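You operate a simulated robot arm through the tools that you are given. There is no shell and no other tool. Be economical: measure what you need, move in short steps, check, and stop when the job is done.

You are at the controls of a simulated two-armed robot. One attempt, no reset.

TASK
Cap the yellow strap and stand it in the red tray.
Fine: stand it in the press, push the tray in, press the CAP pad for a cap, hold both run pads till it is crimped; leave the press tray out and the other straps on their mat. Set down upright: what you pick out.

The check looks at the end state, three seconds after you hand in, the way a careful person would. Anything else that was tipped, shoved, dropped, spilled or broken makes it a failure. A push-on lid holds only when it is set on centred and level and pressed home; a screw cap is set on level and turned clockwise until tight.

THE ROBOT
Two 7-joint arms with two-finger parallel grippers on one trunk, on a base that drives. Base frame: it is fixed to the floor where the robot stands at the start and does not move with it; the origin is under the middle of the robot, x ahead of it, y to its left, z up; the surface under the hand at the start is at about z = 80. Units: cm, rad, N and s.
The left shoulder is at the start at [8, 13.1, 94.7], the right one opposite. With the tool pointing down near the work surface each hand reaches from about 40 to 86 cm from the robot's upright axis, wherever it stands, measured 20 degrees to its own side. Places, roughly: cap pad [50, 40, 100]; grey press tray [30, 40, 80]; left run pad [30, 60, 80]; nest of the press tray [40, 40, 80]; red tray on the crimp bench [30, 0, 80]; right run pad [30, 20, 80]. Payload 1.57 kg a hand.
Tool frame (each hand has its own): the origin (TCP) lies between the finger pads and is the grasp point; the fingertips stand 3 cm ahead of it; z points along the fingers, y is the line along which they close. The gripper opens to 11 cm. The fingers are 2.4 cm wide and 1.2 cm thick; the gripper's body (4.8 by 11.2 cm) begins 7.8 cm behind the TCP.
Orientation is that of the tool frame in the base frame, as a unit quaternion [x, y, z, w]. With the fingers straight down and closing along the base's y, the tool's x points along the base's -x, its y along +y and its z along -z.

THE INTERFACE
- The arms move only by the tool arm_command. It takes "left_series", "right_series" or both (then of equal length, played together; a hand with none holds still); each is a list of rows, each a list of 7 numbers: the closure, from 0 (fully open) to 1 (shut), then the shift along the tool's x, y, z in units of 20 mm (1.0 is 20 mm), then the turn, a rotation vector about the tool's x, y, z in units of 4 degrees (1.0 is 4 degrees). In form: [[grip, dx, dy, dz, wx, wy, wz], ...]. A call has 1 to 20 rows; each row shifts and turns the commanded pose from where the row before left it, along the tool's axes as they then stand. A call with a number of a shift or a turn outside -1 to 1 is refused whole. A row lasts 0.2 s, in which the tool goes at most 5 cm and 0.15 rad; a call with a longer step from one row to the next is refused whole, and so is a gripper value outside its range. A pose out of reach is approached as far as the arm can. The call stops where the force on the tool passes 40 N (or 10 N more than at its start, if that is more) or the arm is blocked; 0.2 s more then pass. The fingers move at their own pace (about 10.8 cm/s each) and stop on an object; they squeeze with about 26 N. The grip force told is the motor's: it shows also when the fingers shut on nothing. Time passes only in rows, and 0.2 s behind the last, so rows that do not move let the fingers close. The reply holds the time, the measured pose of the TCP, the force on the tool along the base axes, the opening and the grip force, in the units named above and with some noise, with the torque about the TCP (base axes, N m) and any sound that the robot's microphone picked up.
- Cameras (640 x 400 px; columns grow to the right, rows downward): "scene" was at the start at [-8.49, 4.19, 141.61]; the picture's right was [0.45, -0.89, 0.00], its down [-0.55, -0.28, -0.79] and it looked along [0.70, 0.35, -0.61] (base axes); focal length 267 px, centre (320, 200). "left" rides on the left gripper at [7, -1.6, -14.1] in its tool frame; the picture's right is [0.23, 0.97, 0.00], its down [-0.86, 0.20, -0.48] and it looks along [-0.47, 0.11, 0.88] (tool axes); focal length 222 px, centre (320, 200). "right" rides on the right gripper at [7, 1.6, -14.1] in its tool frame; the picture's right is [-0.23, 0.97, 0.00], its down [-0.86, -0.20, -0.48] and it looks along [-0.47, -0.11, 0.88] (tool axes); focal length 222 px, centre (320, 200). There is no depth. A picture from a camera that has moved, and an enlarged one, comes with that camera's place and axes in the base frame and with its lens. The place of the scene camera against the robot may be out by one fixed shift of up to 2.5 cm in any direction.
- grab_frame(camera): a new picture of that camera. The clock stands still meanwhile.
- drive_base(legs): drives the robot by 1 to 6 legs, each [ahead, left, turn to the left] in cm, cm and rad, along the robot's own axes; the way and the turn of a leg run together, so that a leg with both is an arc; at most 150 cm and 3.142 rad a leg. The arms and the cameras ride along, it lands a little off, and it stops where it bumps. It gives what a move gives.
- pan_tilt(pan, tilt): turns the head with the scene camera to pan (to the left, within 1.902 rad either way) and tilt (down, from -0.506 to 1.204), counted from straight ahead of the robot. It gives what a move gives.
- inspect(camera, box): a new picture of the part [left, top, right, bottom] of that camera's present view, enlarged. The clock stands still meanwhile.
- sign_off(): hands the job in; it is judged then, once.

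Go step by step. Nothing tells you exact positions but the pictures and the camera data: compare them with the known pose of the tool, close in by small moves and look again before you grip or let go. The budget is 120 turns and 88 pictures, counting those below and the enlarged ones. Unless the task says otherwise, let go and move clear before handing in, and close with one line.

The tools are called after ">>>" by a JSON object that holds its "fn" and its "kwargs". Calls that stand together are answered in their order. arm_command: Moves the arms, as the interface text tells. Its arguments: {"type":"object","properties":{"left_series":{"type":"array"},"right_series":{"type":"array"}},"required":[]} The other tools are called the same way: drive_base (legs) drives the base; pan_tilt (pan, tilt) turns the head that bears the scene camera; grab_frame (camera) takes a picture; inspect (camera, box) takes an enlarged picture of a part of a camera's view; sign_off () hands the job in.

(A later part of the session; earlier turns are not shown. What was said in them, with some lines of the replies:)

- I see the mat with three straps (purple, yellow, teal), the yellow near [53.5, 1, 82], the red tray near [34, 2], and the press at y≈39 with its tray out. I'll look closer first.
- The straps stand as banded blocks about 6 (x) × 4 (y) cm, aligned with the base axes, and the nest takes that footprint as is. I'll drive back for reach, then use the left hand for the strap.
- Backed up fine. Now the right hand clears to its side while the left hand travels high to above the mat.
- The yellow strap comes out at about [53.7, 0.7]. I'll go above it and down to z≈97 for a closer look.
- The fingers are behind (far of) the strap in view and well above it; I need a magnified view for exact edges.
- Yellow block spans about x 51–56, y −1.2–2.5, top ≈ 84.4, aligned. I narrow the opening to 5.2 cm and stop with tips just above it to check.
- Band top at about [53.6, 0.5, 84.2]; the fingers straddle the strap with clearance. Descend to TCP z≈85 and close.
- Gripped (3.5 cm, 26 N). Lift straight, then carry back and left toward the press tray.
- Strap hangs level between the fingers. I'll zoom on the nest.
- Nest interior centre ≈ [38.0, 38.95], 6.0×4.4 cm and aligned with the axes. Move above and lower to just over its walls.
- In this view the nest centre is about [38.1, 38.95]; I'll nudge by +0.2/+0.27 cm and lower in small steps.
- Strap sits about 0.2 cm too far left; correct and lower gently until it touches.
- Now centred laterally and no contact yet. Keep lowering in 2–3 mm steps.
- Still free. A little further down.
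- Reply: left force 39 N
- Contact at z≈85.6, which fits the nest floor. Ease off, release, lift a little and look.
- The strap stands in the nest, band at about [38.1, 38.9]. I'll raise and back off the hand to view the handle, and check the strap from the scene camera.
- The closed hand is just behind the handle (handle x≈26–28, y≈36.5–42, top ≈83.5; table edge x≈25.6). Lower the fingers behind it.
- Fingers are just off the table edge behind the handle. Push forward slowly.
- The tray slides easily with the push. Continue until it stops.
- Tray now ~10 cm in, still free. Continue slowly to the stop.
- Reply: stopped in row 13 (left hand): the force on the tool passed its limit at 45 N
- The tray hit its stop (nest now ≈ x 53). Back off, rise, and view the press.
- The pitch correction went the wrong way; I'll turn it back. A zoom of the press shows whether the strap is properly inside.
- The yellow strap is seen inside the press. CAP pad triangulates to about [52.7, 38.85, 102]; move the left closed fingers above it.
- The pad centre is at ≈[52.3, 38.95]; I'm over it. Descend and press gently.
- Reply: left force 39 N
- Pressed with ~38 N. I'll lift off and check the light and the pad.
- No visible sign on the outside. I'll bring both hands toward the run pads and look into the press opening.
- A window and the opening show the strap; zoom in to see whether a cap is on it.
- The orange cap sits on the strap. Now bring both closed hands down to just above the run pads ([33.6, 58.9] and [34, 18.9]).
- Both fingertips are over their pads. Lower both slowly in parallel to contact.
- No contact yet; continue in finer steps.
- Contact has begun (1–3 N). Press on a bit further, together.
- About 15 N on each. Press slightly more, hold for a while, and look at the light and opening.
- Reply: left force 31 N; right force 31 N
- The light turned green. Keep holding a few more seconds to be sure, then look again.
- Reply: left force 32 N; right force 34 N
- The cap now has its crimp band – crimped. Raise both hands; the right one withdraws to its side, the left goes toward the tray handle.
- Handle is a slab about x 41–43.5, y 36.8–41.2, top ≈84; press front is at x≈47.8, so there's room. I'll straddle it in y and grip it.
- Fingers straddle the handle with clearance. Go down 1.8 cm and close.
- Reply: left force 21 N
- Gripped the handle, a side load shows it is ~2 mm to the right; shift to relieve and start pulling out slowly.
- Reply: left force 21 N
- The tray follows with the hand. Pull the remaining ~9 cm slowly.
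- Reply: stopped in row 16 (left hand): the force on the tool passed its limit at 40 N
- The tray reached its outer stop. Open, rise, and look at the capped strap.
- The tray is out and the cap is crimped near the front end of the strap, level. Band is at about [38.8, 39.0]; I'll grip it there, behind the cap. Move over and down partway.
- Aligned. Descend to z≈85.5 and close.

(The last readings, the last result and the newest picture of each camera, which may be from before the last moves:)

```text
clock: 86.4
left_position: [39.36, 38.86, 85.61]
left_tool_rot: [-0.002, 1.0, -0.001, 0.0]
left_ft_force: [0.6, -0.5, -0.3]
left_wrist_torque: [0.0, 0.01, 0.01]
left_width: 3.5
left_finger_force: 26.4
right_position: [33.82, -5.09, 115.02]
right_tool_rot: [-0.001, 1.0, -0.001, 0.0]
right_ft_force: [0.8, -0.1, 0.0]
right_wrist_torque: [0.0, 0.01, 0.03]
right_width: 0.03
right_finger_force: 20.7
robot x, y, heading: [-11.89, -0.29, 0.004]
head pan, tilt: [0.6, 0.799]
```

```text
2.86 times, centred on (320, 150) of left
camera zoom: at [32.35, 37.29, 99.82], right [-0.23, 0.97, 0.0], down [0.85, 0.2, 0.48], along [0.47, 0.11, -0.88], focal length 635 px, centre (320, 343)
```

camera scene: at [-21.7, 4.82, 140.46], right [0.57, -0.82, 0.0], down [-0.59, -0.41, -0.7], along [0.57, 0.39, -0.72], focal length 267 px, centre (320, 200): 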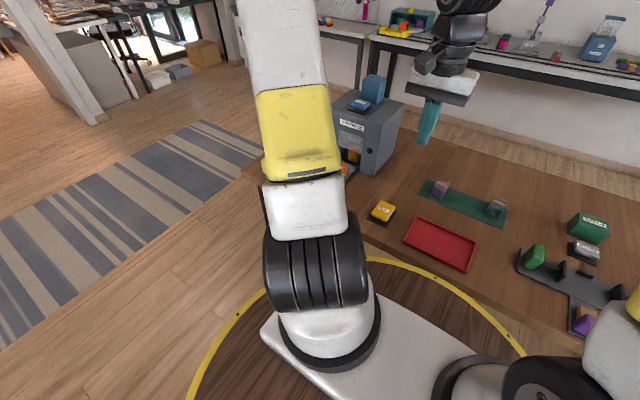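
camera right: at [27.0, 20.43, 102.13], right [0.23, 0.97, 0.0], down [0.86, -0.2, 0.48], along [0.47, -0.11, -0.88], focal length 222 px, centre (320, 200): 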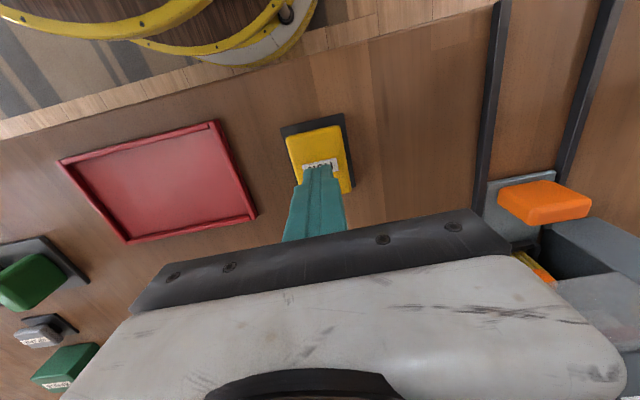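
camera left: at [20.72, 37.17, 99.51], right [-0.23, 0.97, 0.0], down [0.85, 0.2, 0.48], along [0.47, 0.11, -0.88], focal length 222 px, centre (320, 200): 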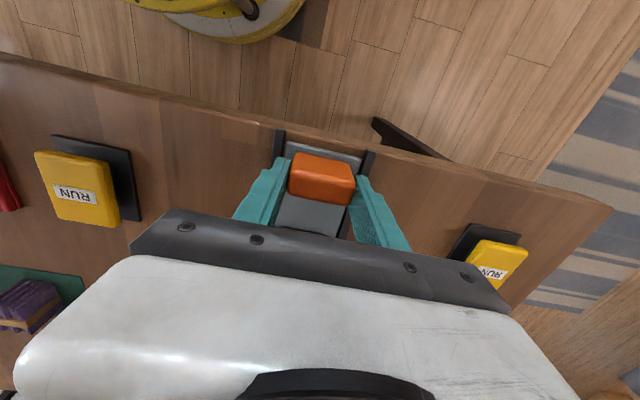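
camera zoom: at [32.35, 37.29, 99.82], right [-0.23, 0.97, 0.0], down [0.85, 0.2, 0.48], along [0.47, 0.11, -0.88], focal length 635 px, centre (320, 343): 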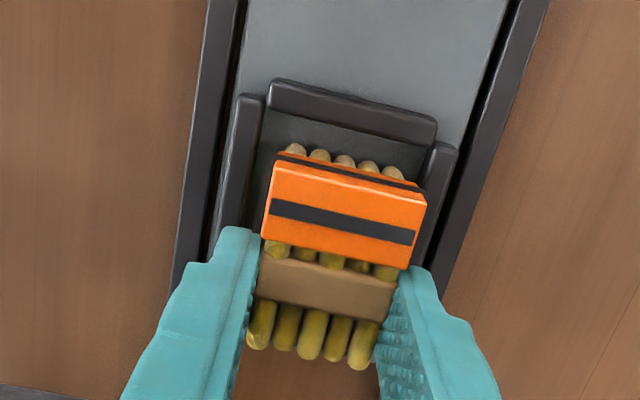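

Held at 3.5 cm, 26 N. Lift straight while the right hand clears away from the red tray.

>>> {"fn": "arm_command", "kwargs": {"left_series": [[0.75, 0, 0, -0.3, 0, 0, 0], [0.75, 0, 0, -0.5, 0, 0, 0], [0.75, 0, 0, -1, 0, 0, 0], [0.75, 0, 0, -1, 0, 0, 0], [0.75, 0, 0, -1, 0, 0, 0], [0.75, 0, 0, -1, 0, 0, 0], [0.75, 0, 0, -1, 0, 0, 0], [0.75, 0, 0, -0.5, 0, 0, 0], [0.75, 0, 0, 0, 0, 0, 0], [0.75, 0, 0, 0, 0, 0, 0], [0.75, 0, 0, 0, 0, 0, 0]], "right_series": [[1, 0, -1, 0, 0, 0, 0], [1, 0, -1, 0, 0, 0, 0], [1, 0, -1, 0, 0, 0, 0], [1, 0, -1, 0, 0, 0, 0], [1, 0, -1, 0, 0, 0, 0], [1, 0, -1, 0, 0, 0, 0], [1, 0, -1, 0, 0, 0, 0], [1, 0, -1, 0, 0, 0, 0], [1, 0, -1, 0, 0, 0, 0], [1, 0, -1, 0, 0, 0, 0], [1, 0, -1, 0, 0, 0, 0]]}}

>>> {"fn": "grab_frame", "kwargs": {"camera": "left"}}

```text
clock: 88.8
left_position: [39.29, 38.85, 98.28]
left_tool_rot: [-0.003, 1.0, 0.0, 0.0]
left_ft_force: [-0.4, 0.0, -0.7]
left_wrist_torque: [0.0, 0.01, 0.0]
left_width: 3.52
left_finger_force: 25.9
right_position: [33.9, -27.24, 114.98]
right_tool_rot: [-0.001, 1.0, 0.0, 0.0]
right_ft_force: [0.5, -0.5, -0.3]
right_wrist_torque: [-0.01, -0.02, 0.02]
right_width: 0.0
right_finger_force: 21.2
robot x, y, heading: [-11.99, -0.06, 0.003]
head pan, tilt: [0.6, 0.799]
```

```text
28 pictures are left
camera left: at [32.35, 37.26, 112.38], right [-0.23, 0.97, 0.0], down [0.85, 0.2, 0.48], along [0.47, 0.11, -0.88], focal length 222 px, centre (320, 200)
```

left: 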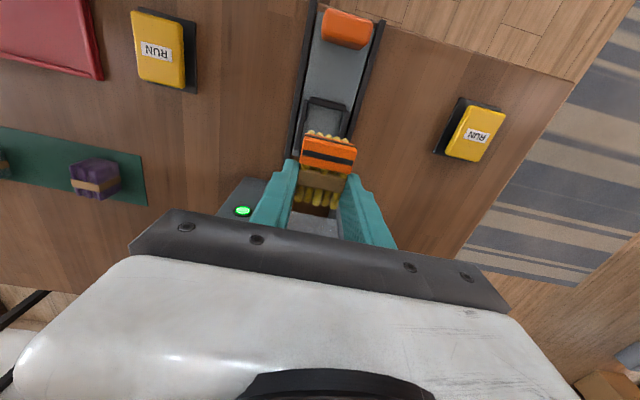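

Strap with cap is held level. Carry to above the red tray (centre ≈ [33.4, 1.9]).

>>> {"fn": "arm_command", "kwargs": {"left_series": [[0.75, 0.13, -0.5, 0, 0, 0, 0], [0.75, 0.13, -1, 0, 0, 0, 0], [0.75, 0.13, -1, 0, 0, 0, 0], [0.75, 0.13, -1, 0, 0, 0, 0], [0.75, 0.13, -1, 0, 0, 0, 0], [0.75, 0.13, -1, 0, 0, 0, 0], [0.75, 0.13, -1, 0, 0, 0, 0], [0.75, 0.13, -1, 0, 0, 0, 0], [0.75, 0.13, -1, 0, 0, 0, 0], [0.75, 0.13, -1, 0, 0, 0, 0], [0.75, 0.13, -1, 0, 0, 0, 0], [0.75, 0.13, -1, 0, 0, 0, 0], [0.75, 0.13, -1, 0, 0, 0, 0], [0.75, 0.13, -1, 0, 0, 0, 0], [0.75, 0.13, -1, 0, 0, 0, 0], [0.75, 0.13, -1, 0, 0, 0, 0], [0.75, 0.13, -1, 0, 0, 0, 0], [0.75, 0.13, -1, 0, 0, 0, 0], [0.75, 0.13, -0.7, 0, 0, 0, 0], [0.75, 0, -0.2, 0, 0, 0, 0]]}}

>>> {"fn": "grab_frame", "kwargs": {"camera": "left"}}

>>> {"fn": "grab_frame", "kwargs": {"camera": "scene"}}

```text
clock: 93.0
left_position: [34.54, 2.0, 98.32]
left_tool_rot: [-0.002, 1.0, 0.0, -0.001]
left_ft_force: [0.0, 0.0, -1.2]
left_wrist_torque: [-0.02, -0.01, -0.01]
left_width: 3.51
left_finger_force: 26.1
right_position: [33.94, -27.18, 115.1]
right_tool_rot: [-0.001, 1.0, 0.0, 0.0]
right_ft_force: [0.0, -0.7, 0.2]
right_wrist_torque: [0.01, -0.01, 0.04]
right_width: 0.02
right_finger_force: 21.2
robot x, y, heading: [-12.04, -0.26, 0.002]
head pan, tilt: [0.6, 0.799]
```

```text
27 pictures are left
camera left: at [27.57, 0.44, 112.37], right [-0.23, 0.97, 0.0], down [0.85, 0.2, 0.48], along [0.47, 0.11, -0.88], focal length 222 px, centre (320, 200)
```

left: 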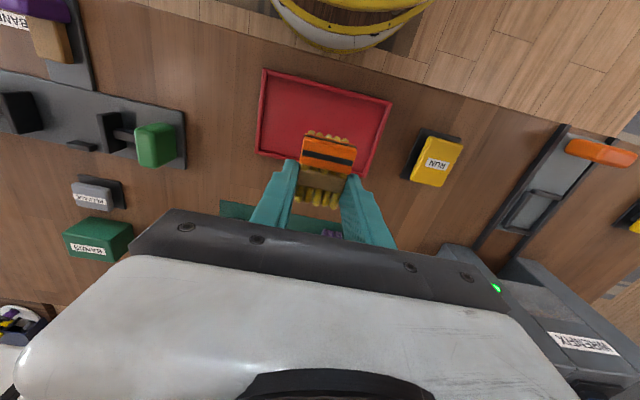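

```text
26 pictures are left
camera scene: at [-21.71, 4.84, 140.46], right [0.57, -0.82, 0.0], down [-0.59, -0.41, -0.7], along [0.57, 0.39, -0.72], focal length 267 px, centre (320, 200)
```

scene: 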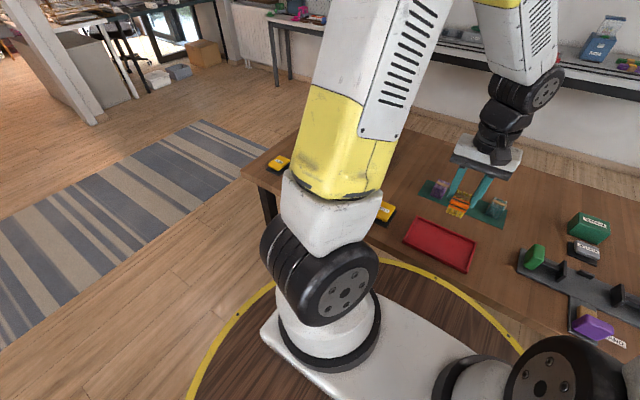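

I'm over the tray; strap centre will be ≈[33.6, 2.0]. Descend to just above the floor.

>>> {"fn": "arm_command", "kwargs": {"left_series": [[0.75, 0, 0, 0.8, 0, 0, 0], [0.75, 0, 0, 0.8, 0, 0, 0], [0.75, 0, 0, 0.8, 0, 0, 0], [0.75, 0, 0, 0.8, 0, 0, 0], [0.75, 0, 0, 0.8, 0, 0, 0], [0.75, 0, 0, 0.8, 0, 0, 0], [0.75, 0, 0, 0.5, 0, 0, 0], [0.75, 0, 0, 0.3, 0, 0, 0], [0.75, 0, 0, 0, 0, 0, 0]]}}

>>> {"fn": "grab_frame", "kwargs": {"camera": "left"}}

```text
clock: 95.0
left_position: [34.5, 2.06, 87.31]
left_tool_rot: [-0.003, 1.0, -0.001, -0.001]
left_ft_force: [0.3, 0.6, -1.9]
left_wrist_torque: [-0.01, -0.03, 0.0]
left_width: 3.51
left_finger_force: 25.5
right_position: [33.88, -27.21, 115.03]
right_tool_rot: [-0.001, 1.0, 0.0, 0.0]
right_ft_force: [-0.3, -0.2, 0.7]
right_wrist_torque: [0.01, -0.04, -0.01]
right_width: 0.01
right_finger_force: 21.0
robot x, y, heading: [-12.36, -0.36, -0.0]
head pan, tilt: [0.6, 0.799]
```

```text
25 pictures are left
camera left: at [27.59, 0.44, 101.31], right [-0.23, 0.97, 0.0], down [0.85, 0.2, 0.48], along [0.47, 0.11, -0.88], focal length 222 px, centre (320, 200)
```

left: 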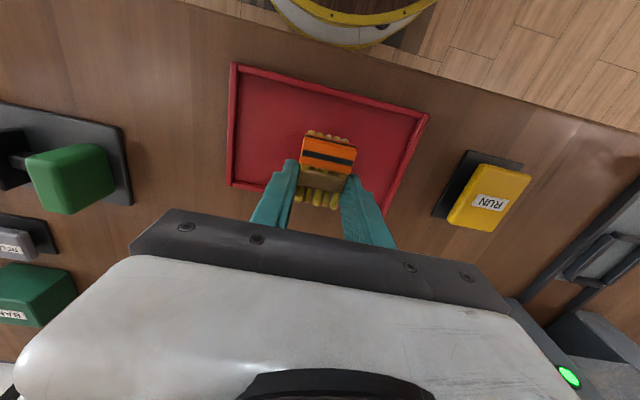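

Well within the tray. Lower gently to contact.

>>> {"fn": "arm_command", "kwargs": {"left_series": [[0.75, 0, 0, 0.2, 0, 0, 0], [0.75, 0, 0, 0.2, 0, 0, 0], [0.75, 0, 0, 0.2, 0, 0, 0], [0.75, 0, 0, 0.1, 0, 0, 0], [0.75, 0, 0, 0.05, 0, 0, 0], [0.75, 0, 0, 0, 0, 0, 0]]}}

```text
clock: 96.4
left_position: [34.48, 2.07, 85.77]
left_tool_rot: [-0.003, 1.0, -0.001, 0.0]
left_ft_force: [-0.4, 0.4, -0.3]
left_wrist_torque: [-0.03, -0.01, -0.02]
left_width: 3.48
left_finger_force: 26.5
right_position: [33.88, -27.18, 115.07]
right_tool_rot: [-0.001, 1.0, -0.001, -0.001]
right_ft_force: [0.6, 0.4, 0.3]
right_wrist_torque: [-0.01, -0.01, -0.04]
right_width: 0.0
right_finger_force: 20.9
robot x, y, heading: [-12.01, 0.16, 0.002]
head pan, tilt: [0.6, 0.799]
```

>>> {"fn": "arm_command", "kwargs": {"left_series": [[0.75, 0, 0, 0.07, 0, 0, 0], [0.75, 0, 0, 0.07, 0, 0, 0], [0.75, 0, 0, 0.05, 0, 0, 0], [0.75, 0, 0, 0, 0, 0, 0]]}}

```text
clock: 97.4
left_position: [34.51, 2.09, 85.36]
left_tool_rot: [-0.002, 1.0, -0.001, -0.001]
left_ft_force: [-3.4, 1.2, 13.6]
left_wrist_torque: [0.15, 0.22, -0.02]
left_width: 3.49
left_finger_force: 25.6
right_position: [33.85, -27.24, 115.06]
right_tool_rot: [-0.001, 1.0, 0.0, 0.0]
right_ft_force: [-0.3, 0.2, 0.0]
right_wrist_torque: [0.0, 0.0, 0.0]
right_width: 0.0
right_finger_force: 21.7
robot x, y, heading: [-12.09, -0.29, 0.003]
head pan, tilt: [0.6, 0.799]
```

It's on the tray floor (14 N). Release and rise straight up.

>>> {"fn": "arm_command", "kwargs": {"left_series": [[0.75, 0, 0, -0.03, 0, 0, 0], [0.55, 0, 0, 0, 0, 0, 0], [0.5, 0, 0, 0, 0, 0, 0], [0.5, 0, 0, -0.4, 0, 0, 0], [0.5, 0, 0, -1, 0, 0, 0], [0.5, 0, 0, -1, 0, 0, 0], [0.5, 0, 0, -1, 0, 0, 0], [0.5, 0, 0, -1, 0, 0, 0], [0.5, 0, 0, -1, 0, 0, 0], [0.5, 0, 0, -1, 0, 0, 0], [0.5, 0, 0, -1, 0, 0, 0]]}}

>>> {"fn": "grab_frame", "kwargs": {"camera": "left"}}

>>> {"fn": "inspect", "kwargs": {"camera": "scene", "box": [340, 150, 540, 290]}}

```text
clock: 99.8
left_position: [34.54, 2.07, 100.33]
left_tool_rot: [-0.003, 1.0, -0.001, 0.0]
left_ft_force: [0.8, 0.3, -0.6]
left_wrist_torque: [-0.01, -0.01, 0.02]
left_width: 5.5
left_finger_force: 0.2
right_position: [33.92, -27.29, 114.93]
right_tool_rot: [-0.001, 1.0, 0.0, 0.001]
right_ft_force: [-0.6, -0.1, 0.7]
right_wrist_torque: [-0.01, 0.01, 0.02]
right_width: 0.01
right_finger_force: 21.6
robot x, y, heading: [-12.21, 0.13, 0.001]
head pan, tilt: [0.6, 0.799]
```

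```text
24 pictures are left
camera left: at [27.6, 0.52, 114.28], right [-0.23, 0.97, 0.0], down [0.85, 0.2, 0.48], along [0.47, 0.11, -0.88], focal length 222 px, centre (320, 200)
```

left: 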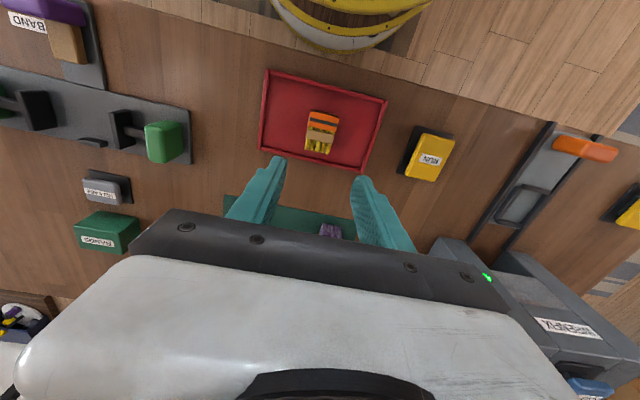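

```text
2.86 times, centred on (440, 220) of scene
camera zoom: at [-21.7, 4.83, 140.46], right [0.57, -0.82, 0.0], down [-0.59, -0.41, -0.7], along [0.57, 0.39, -0.72], focal length 762 px, centre (-23, 143)
```

zoom: 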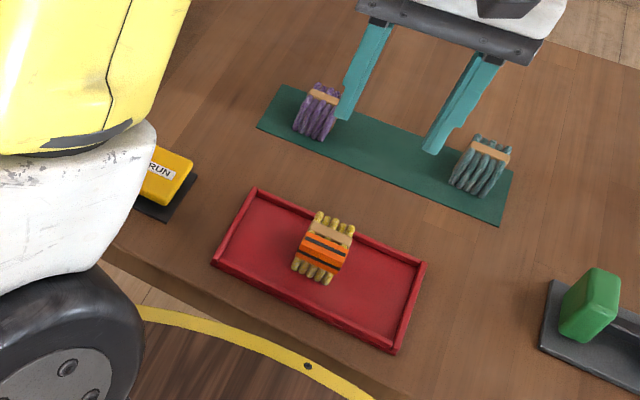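

The capped strap stands upright in the red tray and the others are on their mat. Move the hand up and clear, then a final check.

>>> {"fn": "arm_command", "kwargs": {"left_series": [[0.5, 0, 0, -1, 0, 0, 0], [0.5, 0, 0, -1, 0, 0, 0], [0.5, 0, 0, -1, 0, 0, 0], [0.5, 0, 0, -1, 0, 0, 0], [0.5, 0, 0, -1, 0, 0, 0], [0.5, 0, 1, -1, 0, 0, 0], [0.5, 0, 1, 0, 0, 0, 0], [0.5, 0, 1, 0, 0, 0, 0], [0.5, 0, 1, 0, 0, 0, 0], [0.5, 0, 1, 0, 0, 0, 0], [0.5, 0, 1, 0, 0, 0, 0], [0.5, 0, 1, 0, 0, 0, 0], [0.5, 0, 1, 0, 0, 0, 0], [0.5, 0, 1, 0, 0, 0, 0], [0.5, 0, 1, 0, 0, 0, 0]]}}

>>> {"fn": "grab_frame", "kwargs": {"camera": "left"}}

>>> {"fn": "inspect", "kwargs": {"camera": "scene", "box": [400, 170, 520, 280]}}

```text
clock: 103.0
left_position: [34.41, 21.97, 112.12]
left_tool_rot: [-0.002, 1.0, -0.002, 0.0]
left_ft_force: [0.0, 0.4, -0.1]
left_wrist_torque: [0.04, -0.01, -0.01]
left_width: 5.51
left_finger_force: 0.0
right_position: [33.87, -27.12, 114.98]
right_tool_rot: [0.0, 1.0, 0.0, 0.0]
right_ft_force: [0.1, -0.5, 0.2]
right_wrist_torque: [-0.03, 0.02, 0.02]
right_width: 0.0
right_finger_force: 21.8
robot x, y, heading: [-12.38, -0.26, 0.004]
head pan, tilt: [0.6, 0.799]
```

```text
22 pictures are left
camera left: at [27.49, 20.39, 126.09], right [-0.23, 0.97, 0.0], down [0.85, 0.2, 0.48], along [0.47, 0.11, -0.88], focal length 222 px, centre (320, 200)
```

left: 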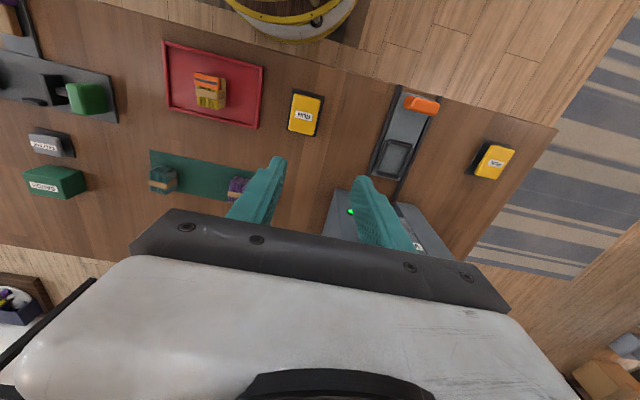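

```text
3.64 times, centred on (460, 225) of scene
camera zoom: at [-21.71, 4.83, 140.46], right [0.57, -0.82, 0.0], down [-0.59, -0.41, -0.7], along [0.57, 0.39, -0.72], focal length 970 px, centre (-189, 109)
```

zoom: 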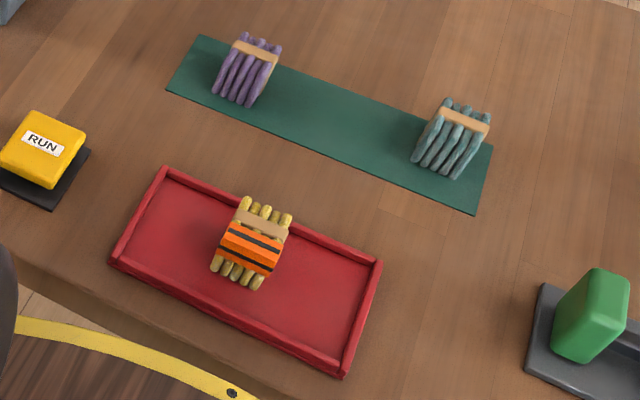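

The capped yellow strap stands upright in the red tray. The press tray is back out to its stop, the other two straps are still on their mat, and both hands are clear, so I'm handing in.

>>> {"fn": "sign_off", "kwargs": {}}

```text
The job is handed in.
```

The yellow strap is capped and crimped and stands upright in the red tray. The press tray is out, the other straps are on their mat, and the job is handed in.
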